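You operate a simulated robot arm through the tools that you are given. There is no shell and no other tool.

You are at the controls of a simulated robot arm. One attempt, no reset.

## Task
Change the cracked grey pad in the holder for the blue one.
Fine: loosen the wing nut, drop the old pad in the WORN tray, push the new one home, then tighten the nut.

The check looks at the end state, three seconds after you hand in, the way a careful person would. Anything else that was tipped, shoved, dropped, spilled or broken makes it a failure.

## Robot
A 6-joint arm with a fingered hand, fixed in place. Base frame: the origin is on the floor under the middle of its stand, x ahead of it, y to its left, z up; the work surface is at about z = 0.86. Units: m, rad, N and s.
With the tool pointing down near the work surface it reaches from about 0.24 to 0.56 m from the base axis. Its first joint turns from -2.897 to 2.897 rad. Payload 3.1 kg.
The TCP is the grasp point between the finger pads, 0.022 m short of the fingertips. In the tool frame z runs along the fingers and y along their closing line. The gripper opens to 0.132 m; its body begins 0.06 m behind the TCP. The gripper is a hand of 4 fingers: y runs from the thumb to the fingers, the wrist lies at [0, 0, -0.218] in the tool frame.
Orientation is told as [roll, pitch, yaw] about the base's x, y, z axes, in that order, counted from this pose: with the fingers straight down and closing along the base's y, the tool's x points along the base's -x, its y along +y and its z along -z.

## Interface
- The arm moves only by the tool arm_command. Its arguments are lists of equal length, an entry for each row: "delta_pos": the shift along the tool's x, y, z in m, a list of three; "rot": the turn, a rotation vector about the tool's x, y, z in rad, a list of three. In form: {"delta_pos": [[tx, ty, tz], ...], "rot": [[wx, wy, wz], ...]}. A call has 1 to 20 rows; each row shifts and turns the commanded pose from where the row before left it, along the tool's axes as they then stand. Rows are played at 5 a second. More than 0.05 m and 0.15 rad between two rows, and nothing of the call is played. Where a pose cannot be reached the arm comes as near as it can. A force on the tool above 40 N (or 10 N above the force at the start of the call, whichever is more), or a blocked arm, ends the call early, and 0.2 s more pass. In this call time passes only in rows, and 0.2 s behind the last. It gives the time, the measured TCP pose, the force on the tool (base axes), the opening and the grip force at its end, in the units of the frame above (readings bear some noise), with the torque about the TCP (base axes, N m) and any sound that the robot's microphone picked up.
- Cameras (640 x 400 px; columns grow to the right, rows downward): "scene" is fixed at [0.0492, -0.5013, 1.4238]; the picture's right is [0.84, -0.55, 0.00], its down [-0.25, -0.38, -0.89] and it looks along [0.49, 0.75, -0.45] (base axes); focal length 340 px, centre (320, 200). "wrist" rides on the gripper at [0.053, -0.053, -0.084] in the tool frame; the picture's right is [0.71, 0.71, 0.00], its down [-0.53, 0.53, -0.67] and it looks along [-0.47, 0.47, 0.74] (tool axes); focal length 247 px, centre (320, 200). There is no depth. A picture from a camera that has moved, and an enlarged one, comes with that camera's place and axes in the base frame and with its lens.
- snapshot(camera): a new picture of that camera. The clock stands still meanwhile.
- slide_trunk(by): moves the trunk up (or, below 0, down) by that many m; the arm rides with it, the base frame stays. It gives what a move gives, with no picture.
- move_fingers(finger1, finger2, finger3, thumb_bend): sets how far each is bent, from 0 (flat) to 1 (curled in); at 0.3 the hand is open as for a grip, at 0.7 the pads meet at the TCP. One left out holds its place. A second passes; each finger stops where it meets its share of the squeeze, and holds until it gets a number again. It is the only way to open and close the hand. It gives what a move gives, with no picture; readings hold the bend of each and the force on the fingers (four entries, about 0 where the hand has none), thumb and palm.
- close_up(camera, box): a new picture of the part [left, top, right, bottom] of that camera's present view, enlarged. The clock stands still meanwhile.
- job_done(): hands the job in; it is judged then, once.

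Nothing tells you positions but the pictures and the camera data. Unless the task says otherwise, let go and move clear before handing in.

The tools are called after "Request:" as a command line: name --argument value ..., lists and objects as JSON in quotes. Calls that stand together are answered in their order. arm_command: Moves the arm, as the interface text tells. Its arguments: {"type":"object","properties":{"delta_pos":{"type":"array"},"rot":{"type":"array"}},"required":["delta_pos","rot"]} The other tools are called the same way: slide_trunk (by) moves the trunk up or down; move_fingers (finger1, finger2, finger3, thumb_bend) moves the fingers one by one; snapshot (camera) takes a picture; close_up (camera, box) takes an enlarged picture of a part of a camera's view; job_done () hands the job in.

At the start:

```text
time: 0.0
tcp_pos: [0.4542, -0.0165, 1.2409]
orientation: [-0.001, -0.001, 0.001]
force: [-0.7, 0.6, -0.4]
wrist_torque: [-0.03, 0.03, 0.0]
gripper_width: 0.1319
finger_force: 0.1
shape: jaw
bend: [0.3, 0.3, 0.3, 0.3]
finger forces: [0.0, 0.1, 0.0, 0.0, 0.0, 0.0]
trunk travel left (down, up): [-0.25, 0.136]
```

scene: 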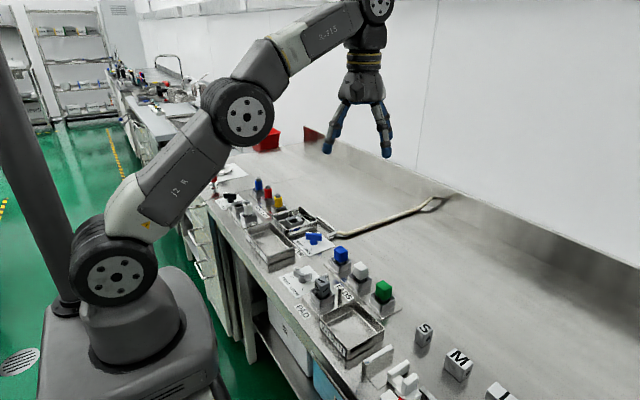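
wrist: 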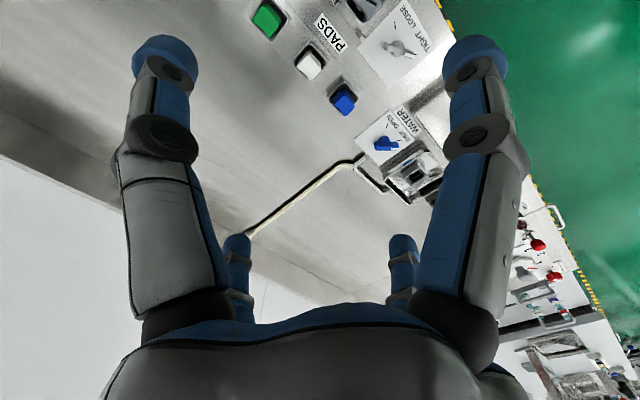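

I see a workbench with a row of pads (blue, white, green), a holder with a wing nut (TIGHT/LOOSE label), a water valve and trays. I'll take enlarged pictures to find everything before I move.

Request:
close_up --camera "scene" --box '[200, 160, 360, 260]'

Request:
close_up --camera "scene" --box '[270, 230, 430, 330]'

Request:
close_up --camera "scene" --box '[350, 300, 510, 400]'

Request:
close_up --camera "wrist" --box '[240, 0, 480, 150]'

```text
4.00 times, centred on (280, 210) of scene
camera zoom: at [0.0492, -0.5013, 1.4238], right [0.84, -0.55, 0.0], down [-0.25, -0.38, -0.89], along [0.49, 0.75, -0.45], focal length 1362 px, centre (480, 160)
```

zoom: 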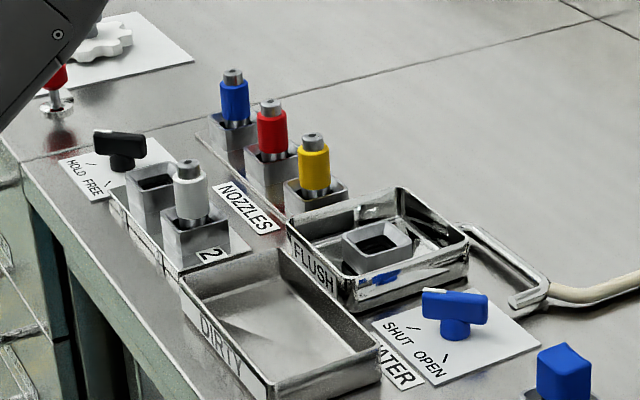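

```text
4.00 times, centred on (350, 280) of scene
camera zoom: at [0.0492, -0.5013, 1.4238], right [0.84, -0.55, 0.0], down [-0.25, -0.38, -0.89], along [0.49, 0.75, -0.45], focal length 1362 px, centre (200, -120)
```

zoom: 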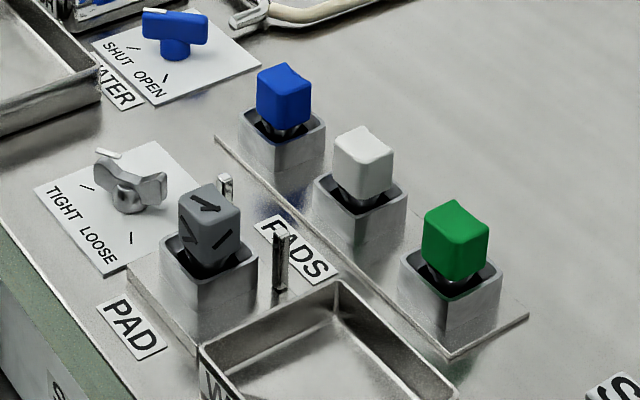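

```text
4.00 times, centred on (430, 350) of scene
camera zoom: at [0.0492, -0.5013, 1.4238], right [0.84, -0.55, 0.0], down [-0.25, -0.38, -0.89], along [0.49, 0.75, -0.45], focal length 1362 px, centre (-120, -400)
```

zoom: 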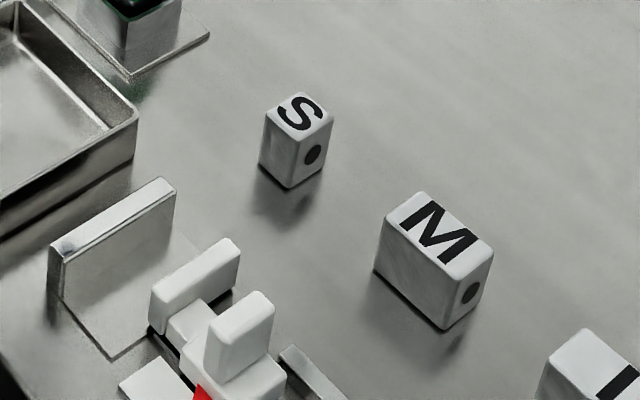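

```text
2.67 times, centred on (360, 75) of wrist
camera zoom: at [0.4017, -0.0706, 1.3226], right [-0.71, 0.71, 0.0], down [0.52, 0.53, 0.67], along [0.47, 0.47, -0.74], focal length 659 px, centre (213, 533)
```

zoom: 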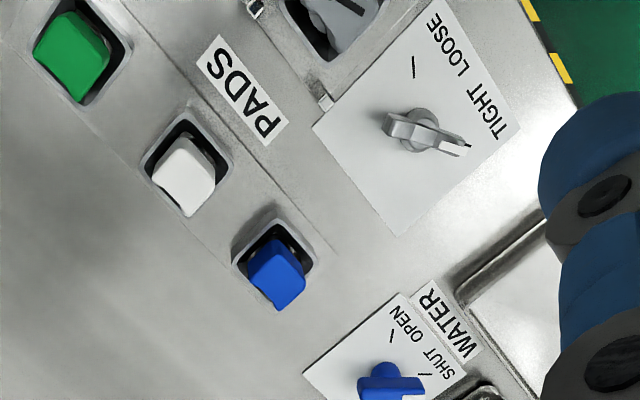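

I take the wing nut to be near (0.376, 0.077), the holder with the cracked grey pad near (0.367, -0.024), the blue pad in the rack near (0.473, 0.053) and the WORN tray near (0.38, -0.11). I'll move the hand high above the nut for a closer look.

Request:
arm_command --delta_pos '[[0.0156, 0.0187, 0.034], [0.0156, 0.0187, 0.034], [0.0156, 0.0187, 0.034], [0.0156, 0.0187, 0.034], [0.0156, 0.0187, 0.034]]' --rot '[[0, 0, 0], [0, 0, 0], [0, 0, 0], [0, 0, 0], [0, 0, 0]]'

Request:
snapshot --camera "wrist"

Request:
snapshot --camera "scene"

```text
time: 1.2
tcp_pos: [0.3774, 0.0776, 1.0696]
orientation: [0.001, -0.005, 0.0]
force: [0.8, 0.7, -0.2]
wrist_torque: [0.0, 0.04, -0.02]
gripper_width: 0.1318
finger_force: 0.1
shape: jaw
bend: [0.3, 0.3, 0.3, 0.3]
finger forces: [0.1, 0.1, 0.0, 0.0, 0.0, 0.0]
trunk travel left (down, up): [-0.25, 0.136]
```

```text
taken
camera wrist: at [0.3237, 0.0231, 1.152], right [-0.71, 0.71, 0.0], down [0.52, 0.53, 0.67], along [0.48, 0.47, -0.74], focal length 247 px, centre (320, 200)
```

wrist: 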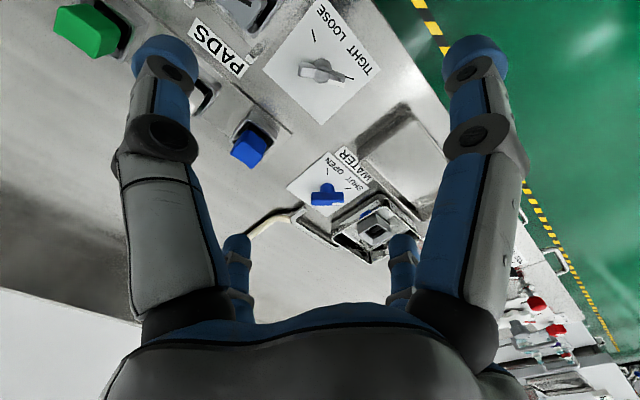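

```text
taken
```

scene: 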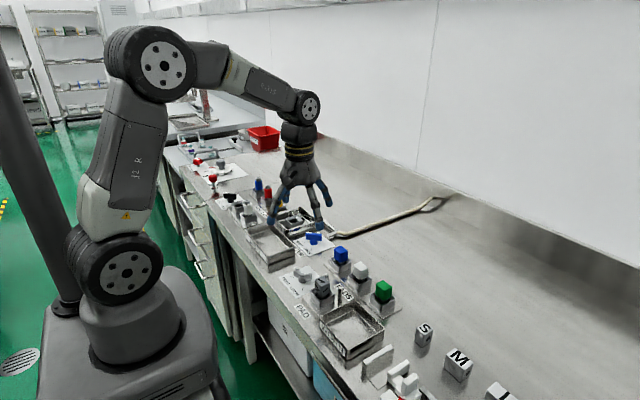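

The nut lies below the hand at about the expected place. I'll enlarge the nut, holder and nearby objects.

Request:
close_up --camera "wrist" --box '[240, 0, 400, 100]'

Request:
close_up --camera "scene" --box '[280, 250, 344, 290]'

Request:
close_up --camera "scene" --box '[305, 265, 401, 325]'

Request:
close_up --camera "scene" --box '[310, 290, 438, 370]'

```text
4.00 times, centred on (320, 50) of wrist
camera zoom: at [0.3237, 0.0231, 1.152], right [-0.71, 0.71, 0.0], down [0.52, 0.53, 0.67], along [0.48, 0.47, -0.74], focal length 988 px, centre (320, 800)
```

zoom: 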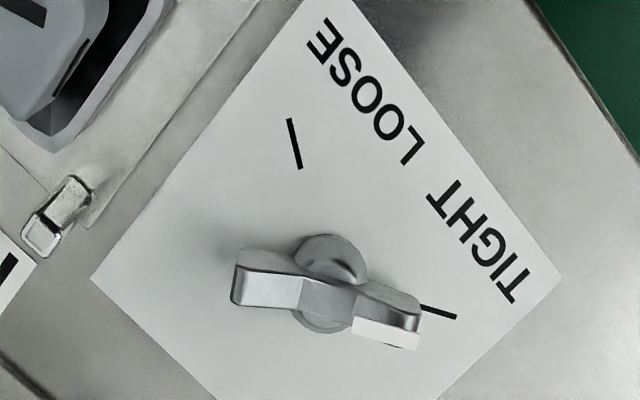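

```text
10.00 times, centred on (312, 270) of scene
camera zoom: at [0.0492, -0.5013, 1.4238], right [0.84, -0.55, 0.0], down [-0.25, -0.38, -0.89], along [0.49, 0.75, -0.45], focal length 3405 px, centre (400, -500)
```

zoom: 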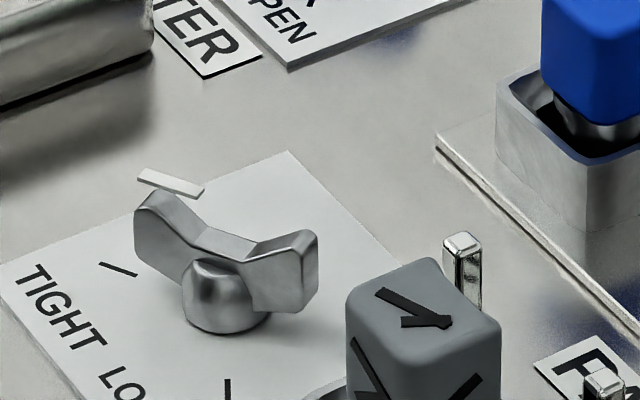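

```text
6.67 times, centred on (353, 295) of scene
camera zoom: at [0.0492, -0.5013, 1.4238], right [0.84, -0.55, 0.0], down [-0.25, -0.38, -0.89], along [0.49, 0.75, -0.45], focal length 2270 px, centre (100, -433)
```

zoom: 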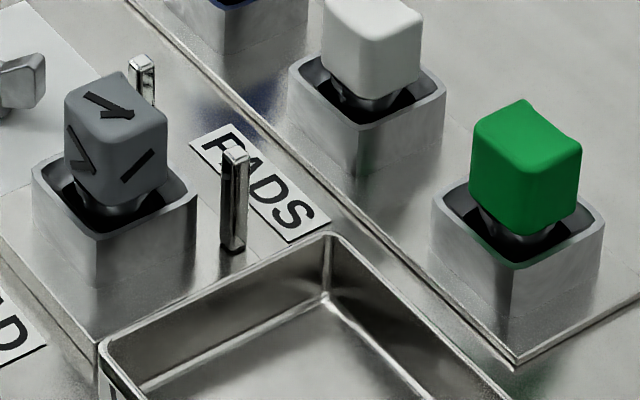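

```text
5.00 times, centred on (374, 330) of scene
camera zoom: at [0.0492, -0.5013, 1.4238], right [0.84, -0.55, 0.0], down [-0.25, -0.38, -0.89], along [0.49, 0.75, -0.45], focal length 1702 px, centre (50, -450)
```

zoom: 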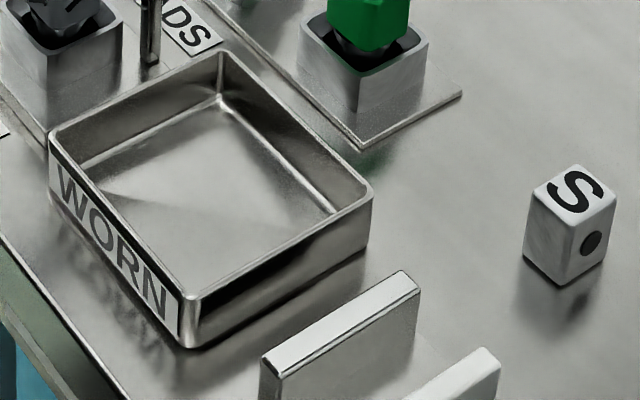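

The wing nut's white tip points at TIGHT (about 120° in the base frame), and LOOSE is about 120° counter-clockwise from it. Two thin posts stand behind the holder near x = 0.41. I'll half-close the fingers up here to see how the hand narrows, and turn it so the closing line crosses the wings.

Request:
move_fingers --finger1 0.5 --finger2 0.5 --finger3 0.5 --thumb_bend 0.5

Request:
snapshot --camera "wrist"

Request:
close_up --camera "scene" --box '[240, 120, 368, 200]'

```text
time: 2.2
tcp_pos: [0.3775, 0.0772, 1.0684]
orientation: [0.0, -0.002, 0.0]
force: [-0.6, 0.0, 0.2]
wrist_torque: [0.04, -0.03, 0.0]
gripper_width: 0.0412
finger_force: 0.0
shape: fingers
bend: [0.5, 0.5, 0.5, 0.5]
finger forces: [0.1, 0.0, 0.0, 0.0, 0.0, 0.0]
trunk travel left (down, up): [-0.25, 0.136]
```

```text
taken
camera wrist: at [0.3239, 0.0225, 1.1524], right [-0.71, 0.71, 0.0], down [0.52, 0.53, 0.67], along [0.47, 0.47, -0.74], focal length 247 px, centre (320, 200)
```

wrist: 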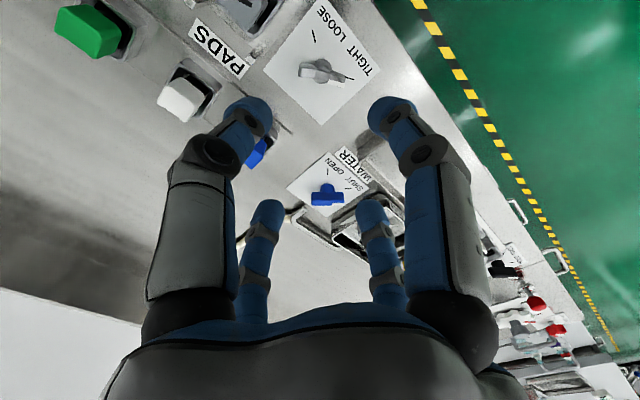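

```text
5.00 times, centred on (304, 160) of scene
camera zoom: at [0.0492, -0.5013, 1.4238], right [0.84, -0.55, 0.0], down [-0.25, -0.38, -0.89], along [0.49, 0.75, -0.45], focal length 1702 px, centre (400, 400)
```

zoom: 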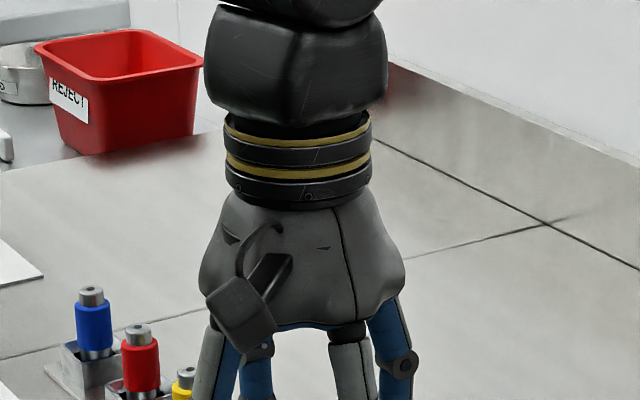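

The pads sit about 41 mm apart at bend 0.5 with the tips at their usual depth, so about 0.42 leaves room around the 46 mm wings. I'll turn the hand by −60° yaw so the closing line crosses the wings, and come lower.

Request:
arm_command --delta_pos '[[0, 0, 0.01], [0, 0, 0.01], [0, 0, 0.01], [0, 0, 0.01], [0, 0, 0.01], [0, 0, 0.01], [0, 0, 0.01]]' --rot '[[0, 0, 0.1496], [0, 0, 0.1496], [0, 0, 0.1496], [0, 0, 0.1496], [0, 0, 0.1496], [0, 0, 0.1496], [0, 0, 0.1496]]'

Request:
move_fingers --finger1 0.42 --finger2 0.42 --finger3 0.42 --thumb_bend 0.42

Request:
snapshot --camera "wrist"

Request:
close_up --camera "scene" --box '[240, 200, 368, 280]'

```text
time: 3.8
tcp_pos: [0.3774, 0.0776, 0.9998]
orientation: [0.001, -0.003, -1.051]
force: [0.1, 0.2, 0.5]
wrist_torque: [0.0, -0.01, 0.02]
gripper_width: 0.0412
finger_force: 0.2
shape: fingers
bend: [0.5, 0.5, 0.5, 0.5]
finger forces: [0.0, 0.0, 0.1, 0.0, 0.0, 0.1]
trunk travel left (down, up): [-0.25, 0.136]
```

```text
time: 4.8
tcp_pos: [0.3771, 0.0768, 1.0]
orientation: [0.001, -0.001, -1.047]
force: [0.3, -0.2, -0.2]
wrist_torque: [-0.01, -0.04, -0.03]
gripper_width: 0.0594
finger_force: 0.1
shape: fingers
bend: [0.42, 0.42, 0.42, 0.42]
finger forces: [0.0, 0.1, 0.1, 0.1, 0.1, 0.0]
trunk travel left (down, up): [-0.25, 0.136]
```

```text
taken
camera wrist: at [0.305, 0.0954, 1.0829], right [0.26, 0.97, 0.0], down [0.72, -0.19, 0.67], along [0.65, -0.17, -0.74], focal length 247 px, centre (320, 200)
```

wrist: 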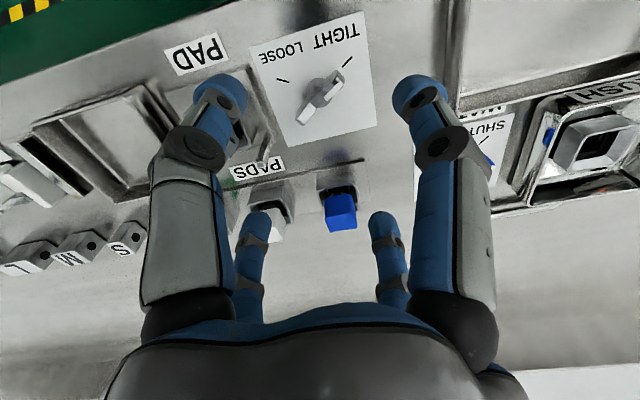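

```text
5.00 times, centred on (304, 240) of scene
camera zoom: at [0.0492, -0.5013, 1.4238], right [0.84, -0.55, 0.0], down [-0.25, -0.38, -0.89], along [0.49, 0.75, -0.45], focal length 1702 px, centre (400, 0)
```

zoom: 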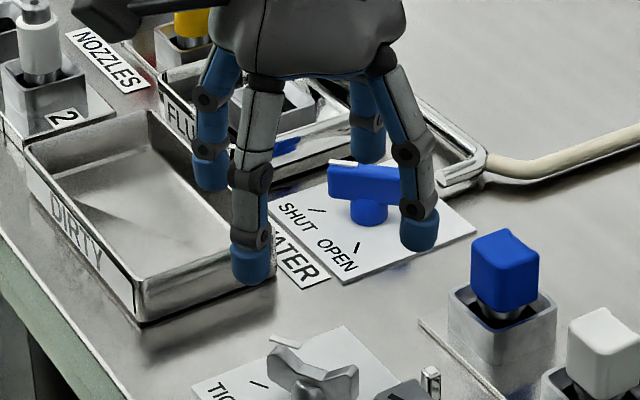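

I'm about 11 cm above the nut with the hand lined up across the wings. I'll enlarge the nut in the wrist view to pin down its centre.

Request:
close_up --camera "wrist" --box '[250, 40, 410, 140]'

Request:
close_up --camera "wrist" --box '[0, 60, 256, 220]'

```text
4.00 times, centred on (330, 90) of wrist
camera zoom: at [0.305, 0.0954, 1.0829], right [0.26, 0.97, 0.0], down [0.72, -0.19, 0.67], along [0.65, -0.17, -0.74], focal length 988 px, centre (280, 640)
```

zoom: 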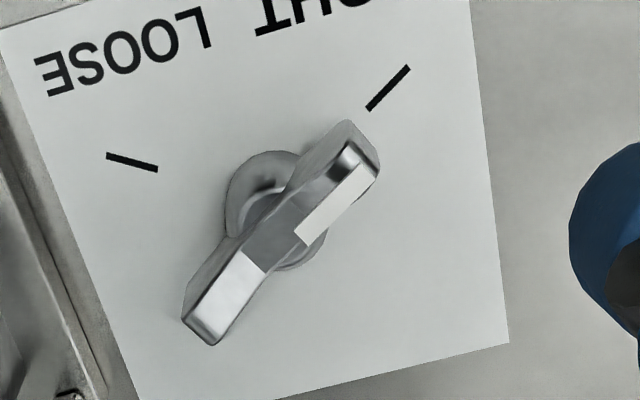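

```text
2.50 times, centred on (128, 140) of wrist
camera zoom: at [0.305, 0.0954, 1.0829], right [0.26, 0.97, 0.0], down [0.72, -0.19, 0.67], along [0.65, -0.17, -0.74], focal length 617 px, centre (800, 350)
```

zoom: 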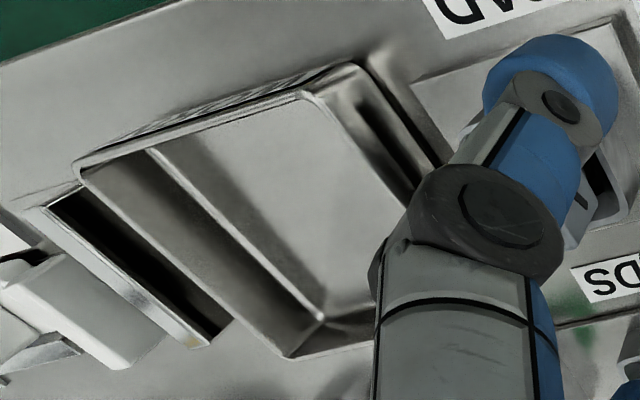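

The marks' lines cross at the nut centre, about (0.373, 0.076), and a post top (z ≈ 0.90) is about 6 cm away at −50°, so the finger on that side must stay fairly closed. I'll find out which finger is which while coming down partway and centring.

Request:
move_fingers --finger1 0.38 --finger3 0.45

Request:
arm_command --delta_pos '[[0.001, -0.004, 0.01], [0, 0, 0.015], [0, 0, 0.015], [0, 0, 0.015]]' --rot '[[0, 0, 0], [0, 0, 0], [0, 0, 0], [0, 0, 0]]'

Request:
snapshot --camera "wrist"

Request:
close_up --camera "scene" --box '[240, 210, 368, 290]'

```text
time: 5.8
tcp_pos: [0.3779, 0.0761, 0.9989]
orientation: [0.001, -0.002, -1.049]
force: [-0.6, -0.4, 0.5]
wrist_torque: [0.02, 0.0, -0.02]
gripper_width: 0.0646
finger_force: 0.0
shape: fingers
bend: [0.38, 0.42, 0.45, 0.42]
finger forces: [0.1, 0.0, 0.1, 0.0, 0.0, 0.0]
trunk travel left (down, up): [-0.25, 0.136]
```

```text
time: 6.8
tcp_pos: [0.3734, 0.0761, 0.9446]
orientation: [0.002, -0.001, -1.048]
force: [0.5, -0.4, -0.2]
wrist_torque: [-0.02, 0.02, -0.02]
gripper_width: 0.0643
finger_force: 0.1
shape: fingers
bend: [0.38, 0.42, 0.45, 0.42]
finger forces: [0.1, 0.0, 0.1, 0.0, 0.1, 0.0]
trunk travel left (down, up): [-0.25, 0.136]
```

```text
taken
camera wrist: at [0.301, 0.0947, 1.0276], right [0.26, 0.97, 0.0], down [0.72, -0.19, 0.67], along [0.65, -0.17, -0.74], focal length 247 px, centre (320, 200)
```

wrist: 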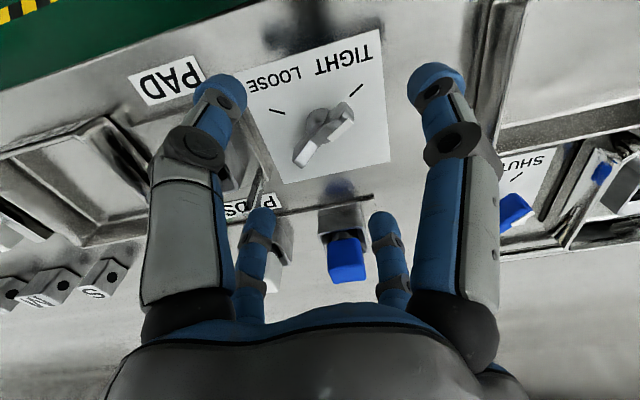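

```text
5.00 times, centred on (304, 250) of scene
camera zoom: at [0.0492, -0.5013, 1.4238], right [0.84, -0.55, 0.0], down [-0.25, -0.38, -0.89], along [0.49, 0.75, -0.45], focal length 1702 px, centre (400, -50)
```

zoom: 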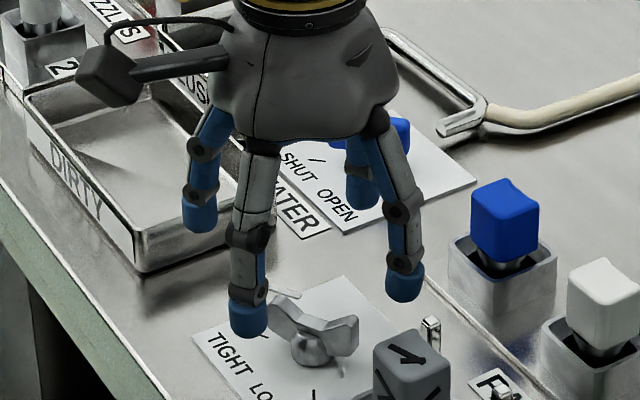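

finger1 is the tool +x finger and finger3 is the −x one by the post. I'll check the centring once more close up before lowering around the nut.

Request:
close_up --camera "wrist" --box '[250, 70, 410, 170]'

```text
4.00 times, centred on (330, 120) of wrist
camera zoom: at [0.301, 0.0947, 1.0276], right [0.26, 0.97, 0.0], down [0.72, -0.19, 0.67], along [0.65, -0.17, -0.74], focal length 988 px, centre (280, 520)
```

zoom: 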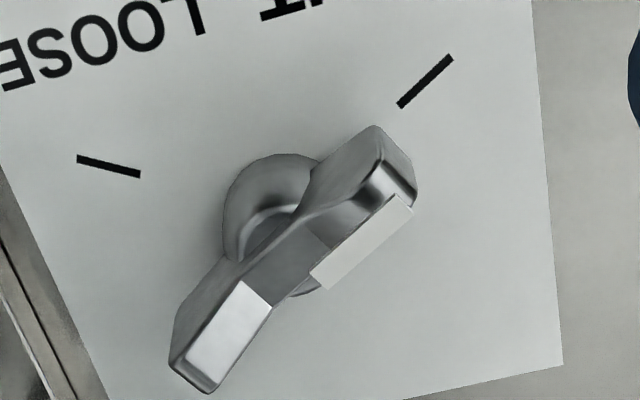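

Centring is within about 1 mm. I'll lower until the tips are just above the card, straddling the wings.

Request:
arm_command --delta_pos '[[0, -0.0005, 0.012], [0, 0, 0.012], [0, 0, 0.012], [0, 0, 0.01], [0, 0, 0.008]]' --rot '[[0, 0, 0], [0, 0, 0], [0, 0, 0], [0, 0, 0], [0, 0, 0]]'

Request:
snapshot --camera "wrist"

Request:
close_up --camera "scene" --box '[256, 220, 352, 280]'

```text
time: 8.0
tcp_pos: [0.3733, 0.0766, 0.8901]
orientation: [0.001, -0.003, -1.047]
force: [-0.2, 0.2, 0.1]
wrist_torque: [-0.02, 0.01, 0.0]
gripper_width: 0.0639
finger_force: 0.2
shape: fingers
bend: [0.38, 0.42, 0.45, 0.42]
finger forces: [0.1, 0.0, 0.3, 0.1, 0.0, 0.0]
trunk travel left (down, up): [-0.25, 0.136]
```

```text
taken
camera wrist: at [0.3006, 0.0946, 0.9733], right [0.26, 0.97, 0.0], down [0.72, -0.19, 0.67], along [0.65, -0.17, -0.74], focal length 247 px, centre (320, 200)
```

wrist: 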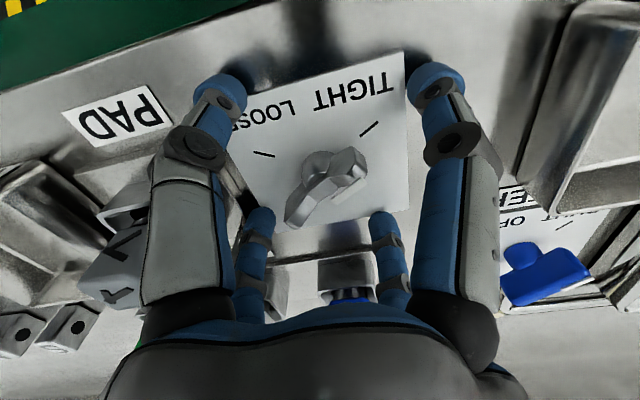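

```text
6.67 times, centred on (304, 250) of scene
camera zoom: at [0.0492, -0.5013, 1.4238], right [0.84, -0.55, 0.0], down [-0.25, -0.38, -0.89], along [0.49, 0.75, -0.45], focal length 2270 px, centre (427, -133)
```

zoom: 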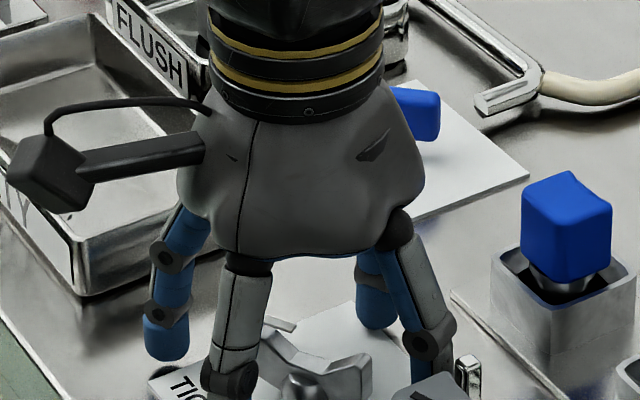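

The nut sits between the pads. I'll close thumb and finger2 on the wing faces.

Request:
move_fingers --finger2 0.7 --thumb_bend 0.7

Request:
snapshot --camera "wrist"

Request:
close_up --camera "wrist" --box '[220, 110, 420, 235]'

```text
time: 9.0
tcp_pos: [0.3743, 0.0762, 0.8906]
orientation: [0.002, -0.003, -1.048]
force: [0.7, 0.2, 0.7]
wrist_torque: [-0.04, -0.04, -0.01]
gripper_width: 0.0454
finger_force: 4.2
shape: fingers
bend: [0.38, 0.64, 0.45, 0.67]
finger forces: [0.0, 4.5, 0.0, 0.0, 3.9, 0.0]
trunk travel left (down, up): [-0.25, 0.136]
```

```text
taken
camera wrist: at [0.3005, 0.0946, 0.9735], right [0.26, 0.97, 0.0], down [0.72, -0.19, 0.67], along [0.65, -0.17, -0.74], focal length 247 px, centre (320, 200)
```

wrist: 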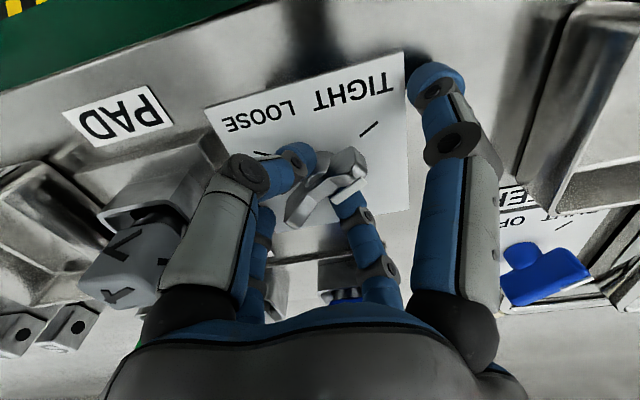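

```text
3.20 times, centred on (320, 172) of wrist
camera zoom: at [0.3005, 0.0946, 0.9735], right [0.26, 0.97, 0.0], down [0.72, -0.19, 0.67], along [0.65, -0.17, -0.74], focal length 790 px, centre (320, 288)
```

zoom: 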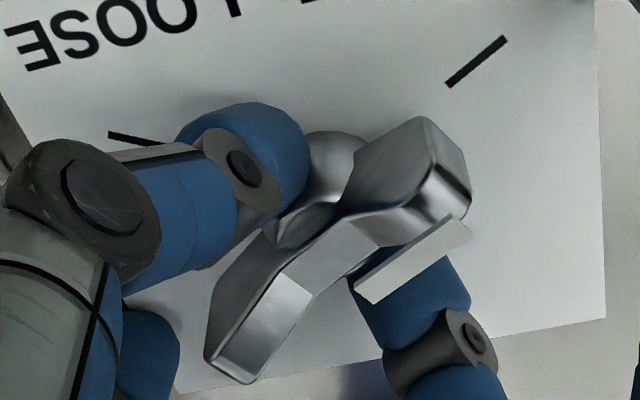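

Thumb and finger2 hold the wings. I'll bring fingers 1 and 3 in on the wing ends too, for a firmer grip and clearance to the post.

Request:
move_fingers --finger1 0.6 --finger3 0.6

Request:
snapshot --camera "wrist"

Request:
close_up --camera "scene" --box '[256, 230, 352, 290]'

```text
time: 10.0
tcp_pos: [0.3735, 0.076, 0.8898]
orientation: [0.002, -0.002, -1.047]
force: [1.1, -0.6, 6.3]
wrist_torque: [-0.17, -0.11, -0.03]
gripper_width: 0.0155
finger_force: 9.1
shape: fingers
bend: [0.57, 0.64, 0.57, 0.67]
finger forces: [2.7, 5.0, 8.4, 0.0, 3.5, 0.0]
trunk travel left (down, up): [-0.25, 0.136]
```

```text
taken
camera wrist: at [0.3003, 0.0944, 0.9737], right [0.26, 0.97, 0.0], down [0.72, -0.19, 0.67], along [0.65, -0.17, -0.74], focal length 247 px, centre (320, 200)
```

wrist: 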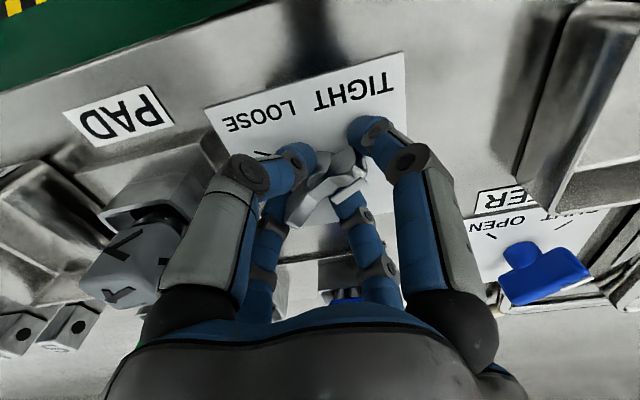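

```text
6.67 times, centred on (304, 260) of scene
camera zoom: at [0.0492, -0.5013, 1.4238], right [0.84, -0.55, 0.0], down [-0.25, -0.38, -0.89], along [0.49, 0.75, -0.45], focal length 2270 px, centre (427, -200)
```

zoom: 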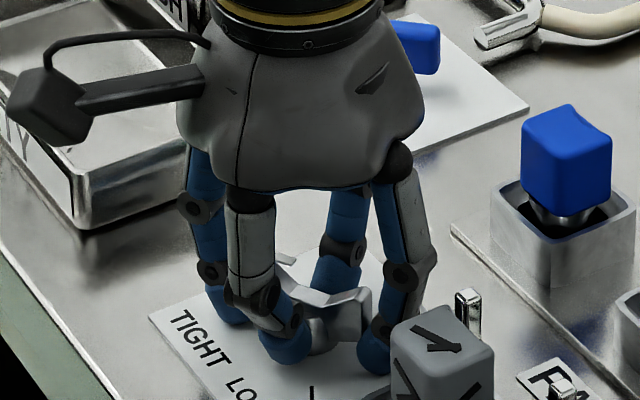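

All four fingers hold the nut. I'll start turning counter-clockwise (toward LOOSE) with a small test.

Request:
arm_command --delta_pos '[[0, 0, 0], [0, 0, 0], [0, 0, 0], [0, 0, 0]]' --rot '[[0, 0, -0.1], [0, 0, -0.1], [0, 0, -0.1], [0, 0, -0.1]]'

Request:
snapshot --camera "wrist"

Request:
close_up --camera "scene" --box '[256, 230, 352, 290]'

```text
time: 11.0
tcp_pos: [0.373, 0.0757, 0.8909]
orientation: [0.0, -0.003, -0.645]
force: [1.2, -0.4, 13.0]
wrist_torque: [0.01, -0.02, -0.14]
gripper_width: 0.0146
finger_force: 14.8
shape: fingers
bend: [0.57, 0.64, 0.57, 0.67]
finger forces: [10.0, 4.7, 10.4, 0.1, 3.5, 0.1]
trunk travel left (down, up): [-0.25, 0.136]
```

```text
taken
camera wrist: at [0.2986, 0.0641, 0.9735], right [-0.14, 0.99, 0.0], down [0.73, 0.1, 0.67], along [0.66, 0.09, -0.74], focal length 247 px, centre (320, 200)
```

wrist: 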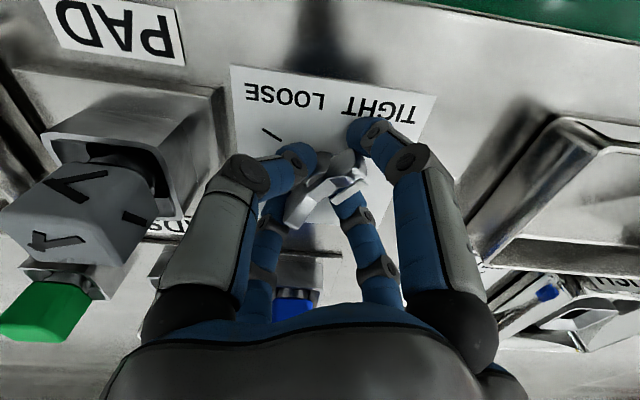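

```text
6.67 times, centred on (304, 260) of scene
camera zoom: at [0.0492, -0.5013, 1.4238], right [0.84, -0.55, 0.0], down [-0.25, -0.38, -0.89], along [0.49, 0.75, -0.45], focal length 2270 px, centre (427, -200)
```

zoom: 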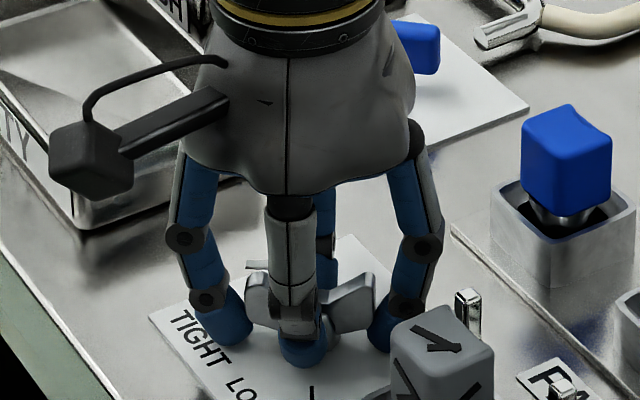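

The nut turns with the hand. I'll continue toward LOOSE in two steps; the camera box should pass over the grey pad with about 2.5 cm to spare.

Request:
arm_command --delta_pos '[[0, 0, 0], [0, 0, 0], [0, 0, 0], [0, 0, 0], [0, 0, 0], [0, 0, 0]]' --rot '[[0, 0, -0.12], [0, 0, -0.12], [0, 0, -0.12], [0, 0, -0.12], [0, 0, -0.12], [0, 0, -0.12]]'

Request:
snapshot --camera "wrist"

Request:
close_up --camera "scene" --box '[256, 230, 352, 290]'

```text
time: 12.4
tcp_pos: [0.3745, 0.0756, 0.89]
orientation: [-0.002, -0.003, 0.075]
force: [5.3, -3.8, 13.6]
wrist_torque: [-0.08, -0.16, -0.16]
gripper_width: 0.0142
finger_force: 15.7
shape: fingers
bend: [0.58, 0.65, 0.56, 0.67]
finger forces: [9.4, 3.6, 12.9, 0.0, 4.6, 0.1]
trunk travel left (down, up): [-0.25, 0.136]
```

```text
taken
camera wrist: at [0.3245, 0.0172, 0.9735], right [-0.76, 0.65, 0.0], down [0.48, 0.56, 0.67], along [0.44, 0.51, -0.74], focal length 247 px, centre (320, 200)
```

wrist: 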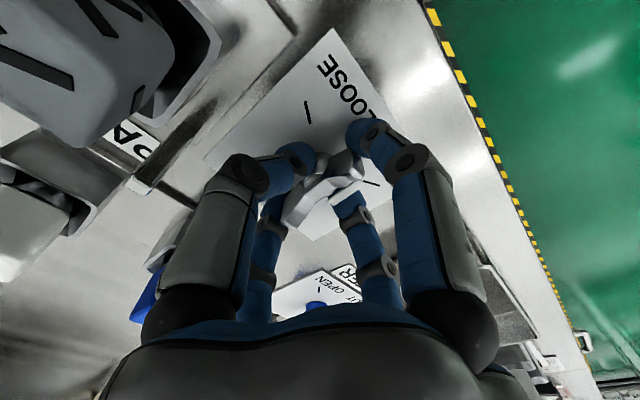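

```text
6.67 times, centred on (304, 260) of scene
camera zoom: at [0.0492, -0.5013, 1.4238], right [0.84, -0.55, 0.0], down [-0.25, -0.38, -0.89], along [0.49, 0.75, -0.45], focal length 2270 px, centre (427, -200)
```

zoom: 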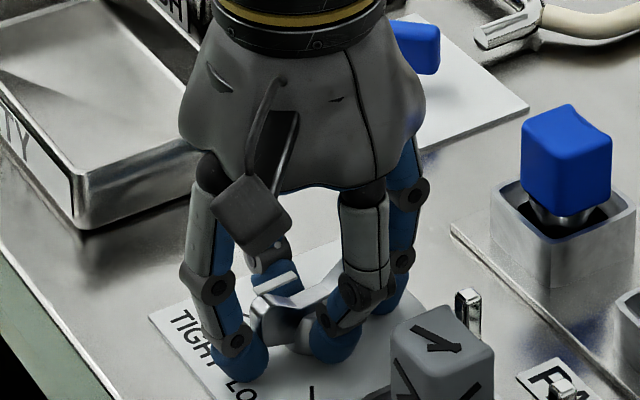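

It's turning well; the side load is small. I'll continue the remaining ~0.97 rad to LOOSE.

Request:
arm_command --delta_pos '[[0, 0, 0], [0, 0, 0], [0, 0, 0], [0, 0, 0], [0, 0, 0], [0, 0, 0], [0, 0, 0], [0, 0, 0]]' --rot '[[0, 0, -0.12], [0, 0, -0.12], [0, 0, -0.12], [0, 0, -0.12], [0, 0, -0.12], [0, 0, -0.12], [0, 0, -0.12], [0, 0, -0.12]]'

Request:
snapshot --camera "wrist"

Request:
close_up --camera "scene" --box '[256, 230, 352, 290]'

```text
time: 14.2
tcp_pos: [0.3742, 0.0758, 0.8896]
orientation: [-0.003, -0.002, 1.036]
force: [12.1, -2.5, 16.9]
wrist_torque: [0.06, -0.35, -0.21]
gripper_width: 0.0145
finger_force: 18.0
shape: fingers
bend: [0.58, 0.65, 0.56, 0.67]
finger forces: [9.3, 2.9, 16.5, 0.0, 6.5, 0.0]
trunk travel left (down, up): [-0.25, 0.136]
```

```text
taken
camera wrist: at [0.3931, 0.0016, 0.9737], right [-0.97, -0.25, 0.0], down [-0.19, 0.72, 0.67], along [-0.16, 0.65, -0.74], focal length 247 px, centre (320, 200)
```

wrist: 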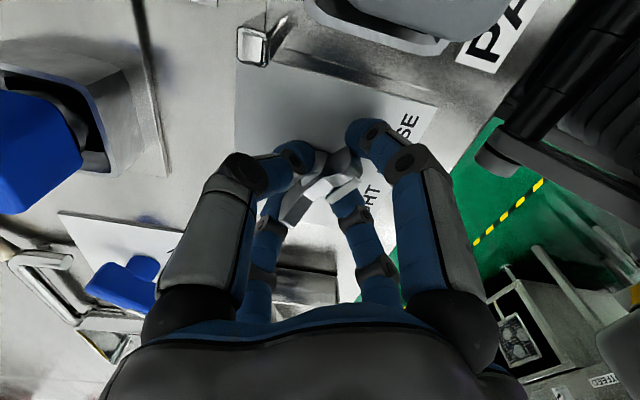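

```text
6.67 times, centred on (304, 260) of scene
camera zoom: at [0.0492, -0.5013, 1.4238], right [0.84, -0.55, 0.0], down [-0.25, -0.38, -0.89], along [0.49, 0.75, -0.45], focal length 2270 px, centre (427, -200)
```

zoom: 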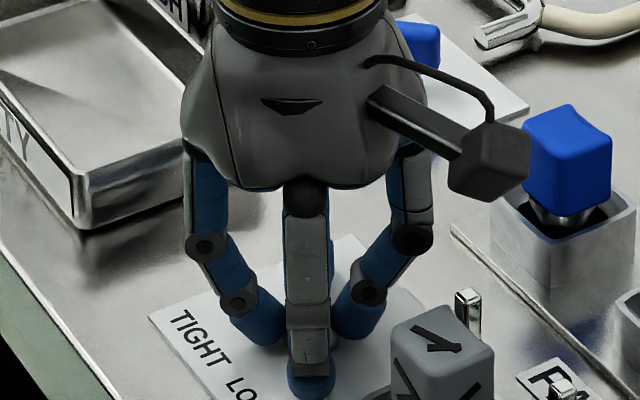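

I've turned about 119°. I'll open the fingers gently, keeping the thumb side clear of the post, and look at where the tip points.

Request:
move_fingers --finger1 0.42 --finger2 0.45 --finger3 0.42 --thumb_bend 0.46

Request:
snapshot --camera "wrist"

Request:
close_up --camera "scene" --box '[272, 245, 336, 285]'

```text
time: 15.2
tcp_pos: [0.3731, 0.0739, 0.8905]
orientation: [-0.002, -0.003, 1.033]
force: [-1.1, -2.8, 17.3]
wrist_torque: [0.26, 0.67, 0.07]
gripper_width: 0.0516
finger_force: 10.6
shape: fingers
bend: [0.44, 0.47, 0.42, 0.46]
finger forces: [3.1, 16.7, 0.0, 0.0, 0.8, 0.1]
trunk travel left (down, up): [-0.25, 0.136]
```

```text
taken
camera wrist: at [0.3911, 0.0007, 0.9737], right [-0.97, -0.25, 0.0], down [-0.18, 0.72, 0.67], along [-0.16, 0.65, -0.74], focal length 247 px, centre (320, 200)
```

wrist: 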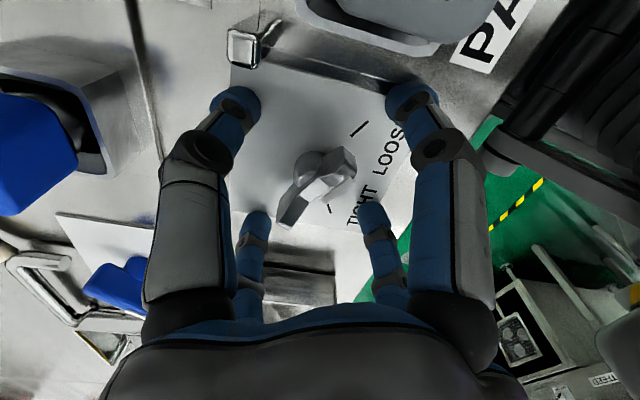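

```text
10.00 times, centred on (304, 265) of scene
camera zoom: at [0.0492, -0.5013, 1.4238], right [0.84, -0.55, 0.0], down [-0.25, -0.38, -0.89], along [0.49, 0.75, -0.45], focal length 3405 px, centre (480, -450)
```

zoom: 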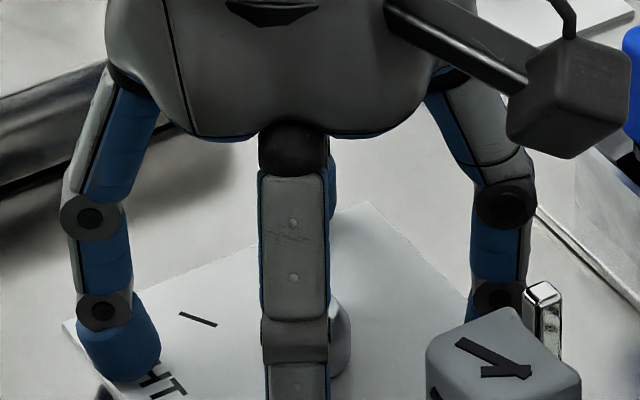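

The nut seems to have followed, though finger2 still shows a contact. I'll zoom in on it before lifting.

Request:
close_up --camera "wrist" --box '[180, 60, 468, 240]'

Request:
close_up --camera "scene" --box '[256, 250, 336, 300]'

```text
2.22 times, centred on (324, 150) of wrist
camera zoom: at [0.3911, 0.0007, 0.9737], right [-0.97, -0.25, 0.0], down [-0.18, 0.72, 0.67], along [-0.16, 0.65, -0.74], focal length 549 px, centre (311, 311)
```

zoom: 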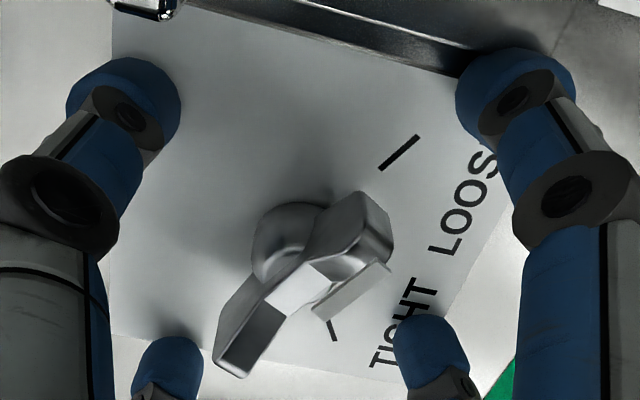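

```text
8.00 times, centred on (296, 275) of scene
camera zoom: at [0.0492, -0.5013, 1.4238], right [0.84, -0.55, 0.0], down [-0.25, -0.38, -0.89], along [0.49, 0.75, -0.45], focal length 2724 px, centre (512, -400)
```

zoom: 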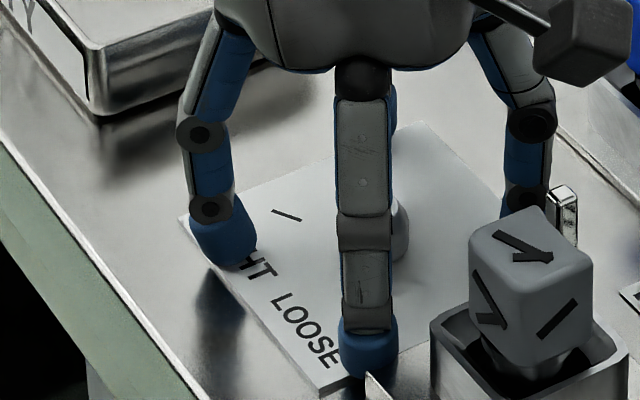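

The white tip now points at the LOOSE mark. Finger2's tip is resting on the plate, so I'll lift straight up.

Request:
arm_command --delta_pos '[[0, 0, -0.005], [0, 0, -0.01], [0, 0, -0.02], [0, 0, -0.03], [0, 0, -0.03], [0, 0, -0.03]]' --rot '[[0, 0, 0], [0, 0, 0], [0, 0, 0], [0, 0, 0], [0, 0, 0], [0, 0, 0]]'

Request:
snapshot --camera "wrist"

Request:
close_up --camera "scene" --box '[266, 240, 346, 290]'

```text
time: 16.6
tcp_pos: [0.3709, 0.0765, 1.0157]
orientation: [-0.002, 0.001, 1.031]
force: [0.4, -0.1, -0.3]
wrist_torque: [-0.02, -0.02, 0.03]
gripper_width: 0.0548
finger_force: 0.0
shape: fingers
bend: [0.42, 0.45, 0.42, 0.46]
finger forces: [0.1, 0.0, 0.0, 0.0, 0.1, 0.0]
trunk travel left (down, up): [-0.25, 0.136]
```

```text
taken
camera wrist: at [0.3904, 0.0023, 1.0991], right [-0.97, -0.25, 0.0], down [-0.18, 0.72, 0.67], along [-0.16, 0.65, -0.74], focal length 247 px, centre (320, 200)
```

wrist: 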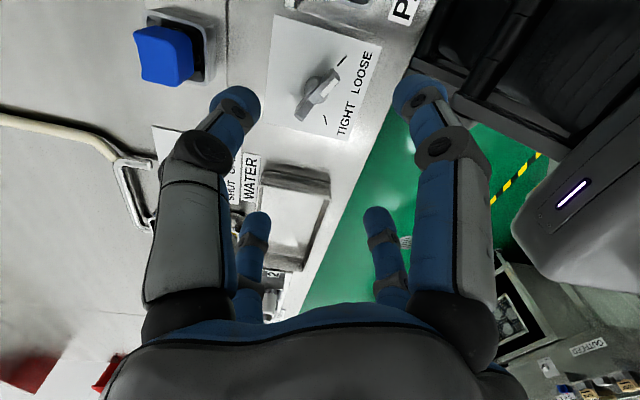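

```text
8.00 times, centred on (306, 265) of scene
camera zoom: at [0.0492, -0.5013, 1.4238], right [0.84, -0.55, 0.0], down [-0.25, -0.38, -0.89], along [0.49, 0.75, -0.45], focal length 2724 px, centre (432, -320)
```

zoom: 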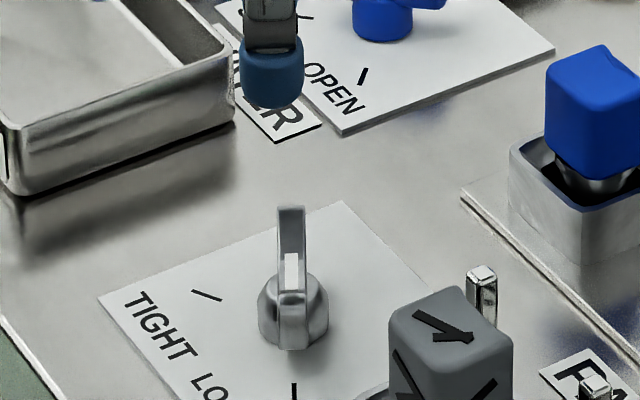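

The nut is at LOOSE and nothing else moved. Next I'll turn the hand back to yaw 0 and move over the holder to measure the grey pad.

Request:
arm_command --delta_pos '[[0, 0, -0.005], [0, 0, -0.005], [0, 0, -0.005], [0, 0, -0.005], [0, 0, -0.005], [0, 0, -0.005], [0, 0, -0.005], [0, -0.03, 0], [0, -0.03, 0], [0, -0.02, 0]]' --rot '[[0, 0, 0.147], [0, 0, 0.147], [0, 0, 0.147], [0, 0, 0.147], [0, 0, 0.147], [0, 0, 0.147], [0, 0, 0.147], [0, 0, 0], [0, 0, 0], [0, 0, 0]]'

Request:
snapshot --camera "wrist"

Request:
close_up --camera "wrist" --box '[200, 0, 456, 160]'

```text
time: 18.8
tcp_pos: [0.3731, -0.0051, 1.051]
orientation: [0.0, -0.003, 0.006]
force: [-0.1, 0.1, 0.5]
wrist_torque: [0.05, -0.02, 0.01]
gripper_width: 0.055
finger_force: 0.0
shape: fingers
bend: [0.42, 0.45, 0.42, 0.46]
finger forces: [0.1, 0.0, 0.2, 0.1, 0.0, 0.1]
trunk travel left (down, up): [-0.25, 0.136]
```

```text
taken
camera wrist: at [0.3201, -0.0592, 1.1339], right [-0.71, 0.7, 0.0], down [0.52, 0.53, 0.67], along [0.47, 0.48, -0.74], focal length 247 px, centre (320, 200)
```

wrist: 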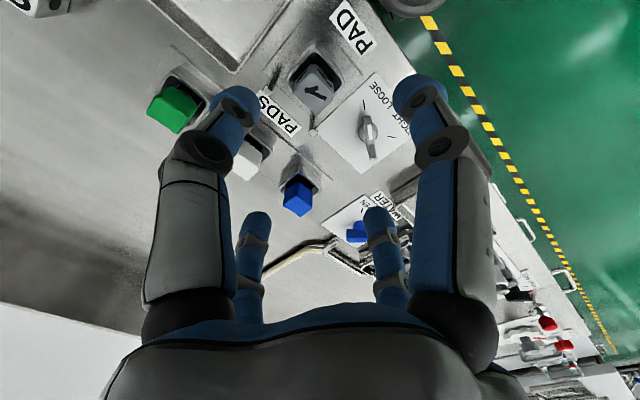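

```text
2.50 times, centred on (328, 80) of wrist
camera zoom: at [0.3201, -0.0592, 1.1339], right [-0.71, 0.7, 0.0], down [0.52, 0.53, 0.67], along [0.47, 0.48, -0.74], focal length 617 px, centre (300, 500)
```

zoom: 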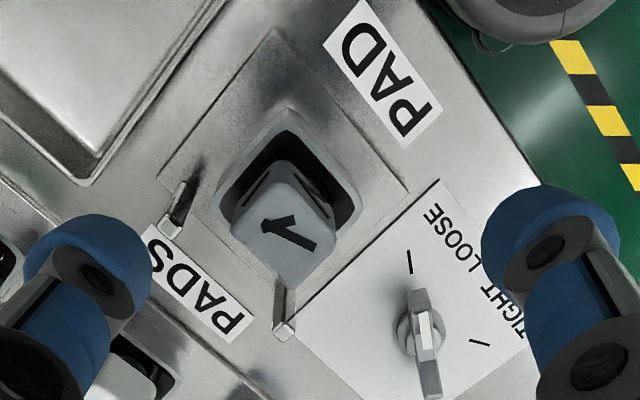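

I now see the holder: cup centre near (0.372, −0.012), grey pad about 24 mm square on top, with the two posts standing behind it symmetrically. I'll take more close-ups to get heights.

Request:
close_up --camera "scene" --box '[290, 262, 354, 302]'

Request:
close_up --camera "scene" --box '[320, 235, 384, 275]'

Request:
close_up --camera "wrist" --box '[270, 40, 350, 90]'

```text
10.00 times, centred on (322, 282) of scene
camera zoom: at [0.0492, -0.5013, 1.4238], right [0.84, -0.55, 0.0], down [-0.25, -0.38, -0.89], along [0.49, 0.75, -0.45], focal length 3405 px, centre (300, -620)
```

zoom: 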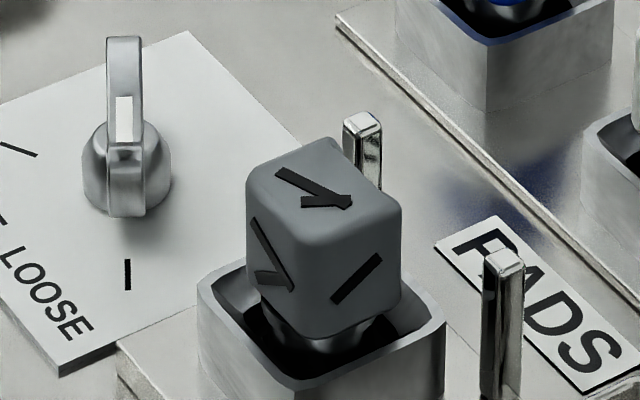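

```text
10.00 times, centred on (352, 255) of scene
camera zoom: at [0.0492, -0.5013, 1.4238], right [0.84, -0.55, 0.0], down [-0.25, -0.38, -0.89], along [0.49, 0.75, -0.45], focal length 3405 px, centre (0, -350)
```

zoom: 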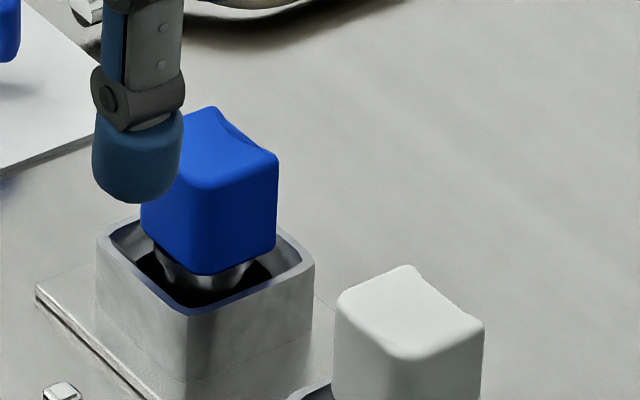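

```text
8.00 times, centred on (310, 65) of wrist
camera zoom: at [0.3201, -0.0592, 1.1339], right [-0.71, 0.7, 0.0], down [0.52, 0.53, 0.67], along [0.47, 0.48, -0.74], focal length 1976 px, centre (400, 1280)
```

zoom: 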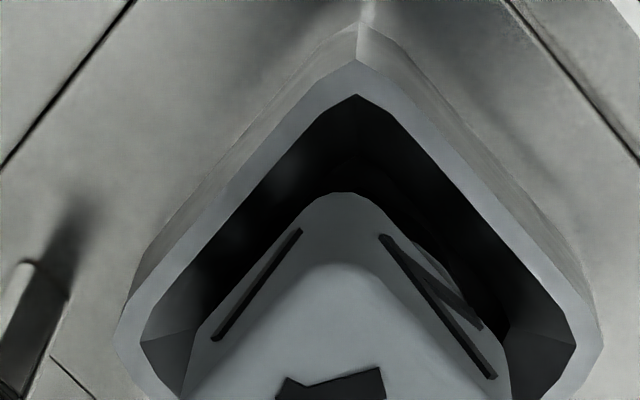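

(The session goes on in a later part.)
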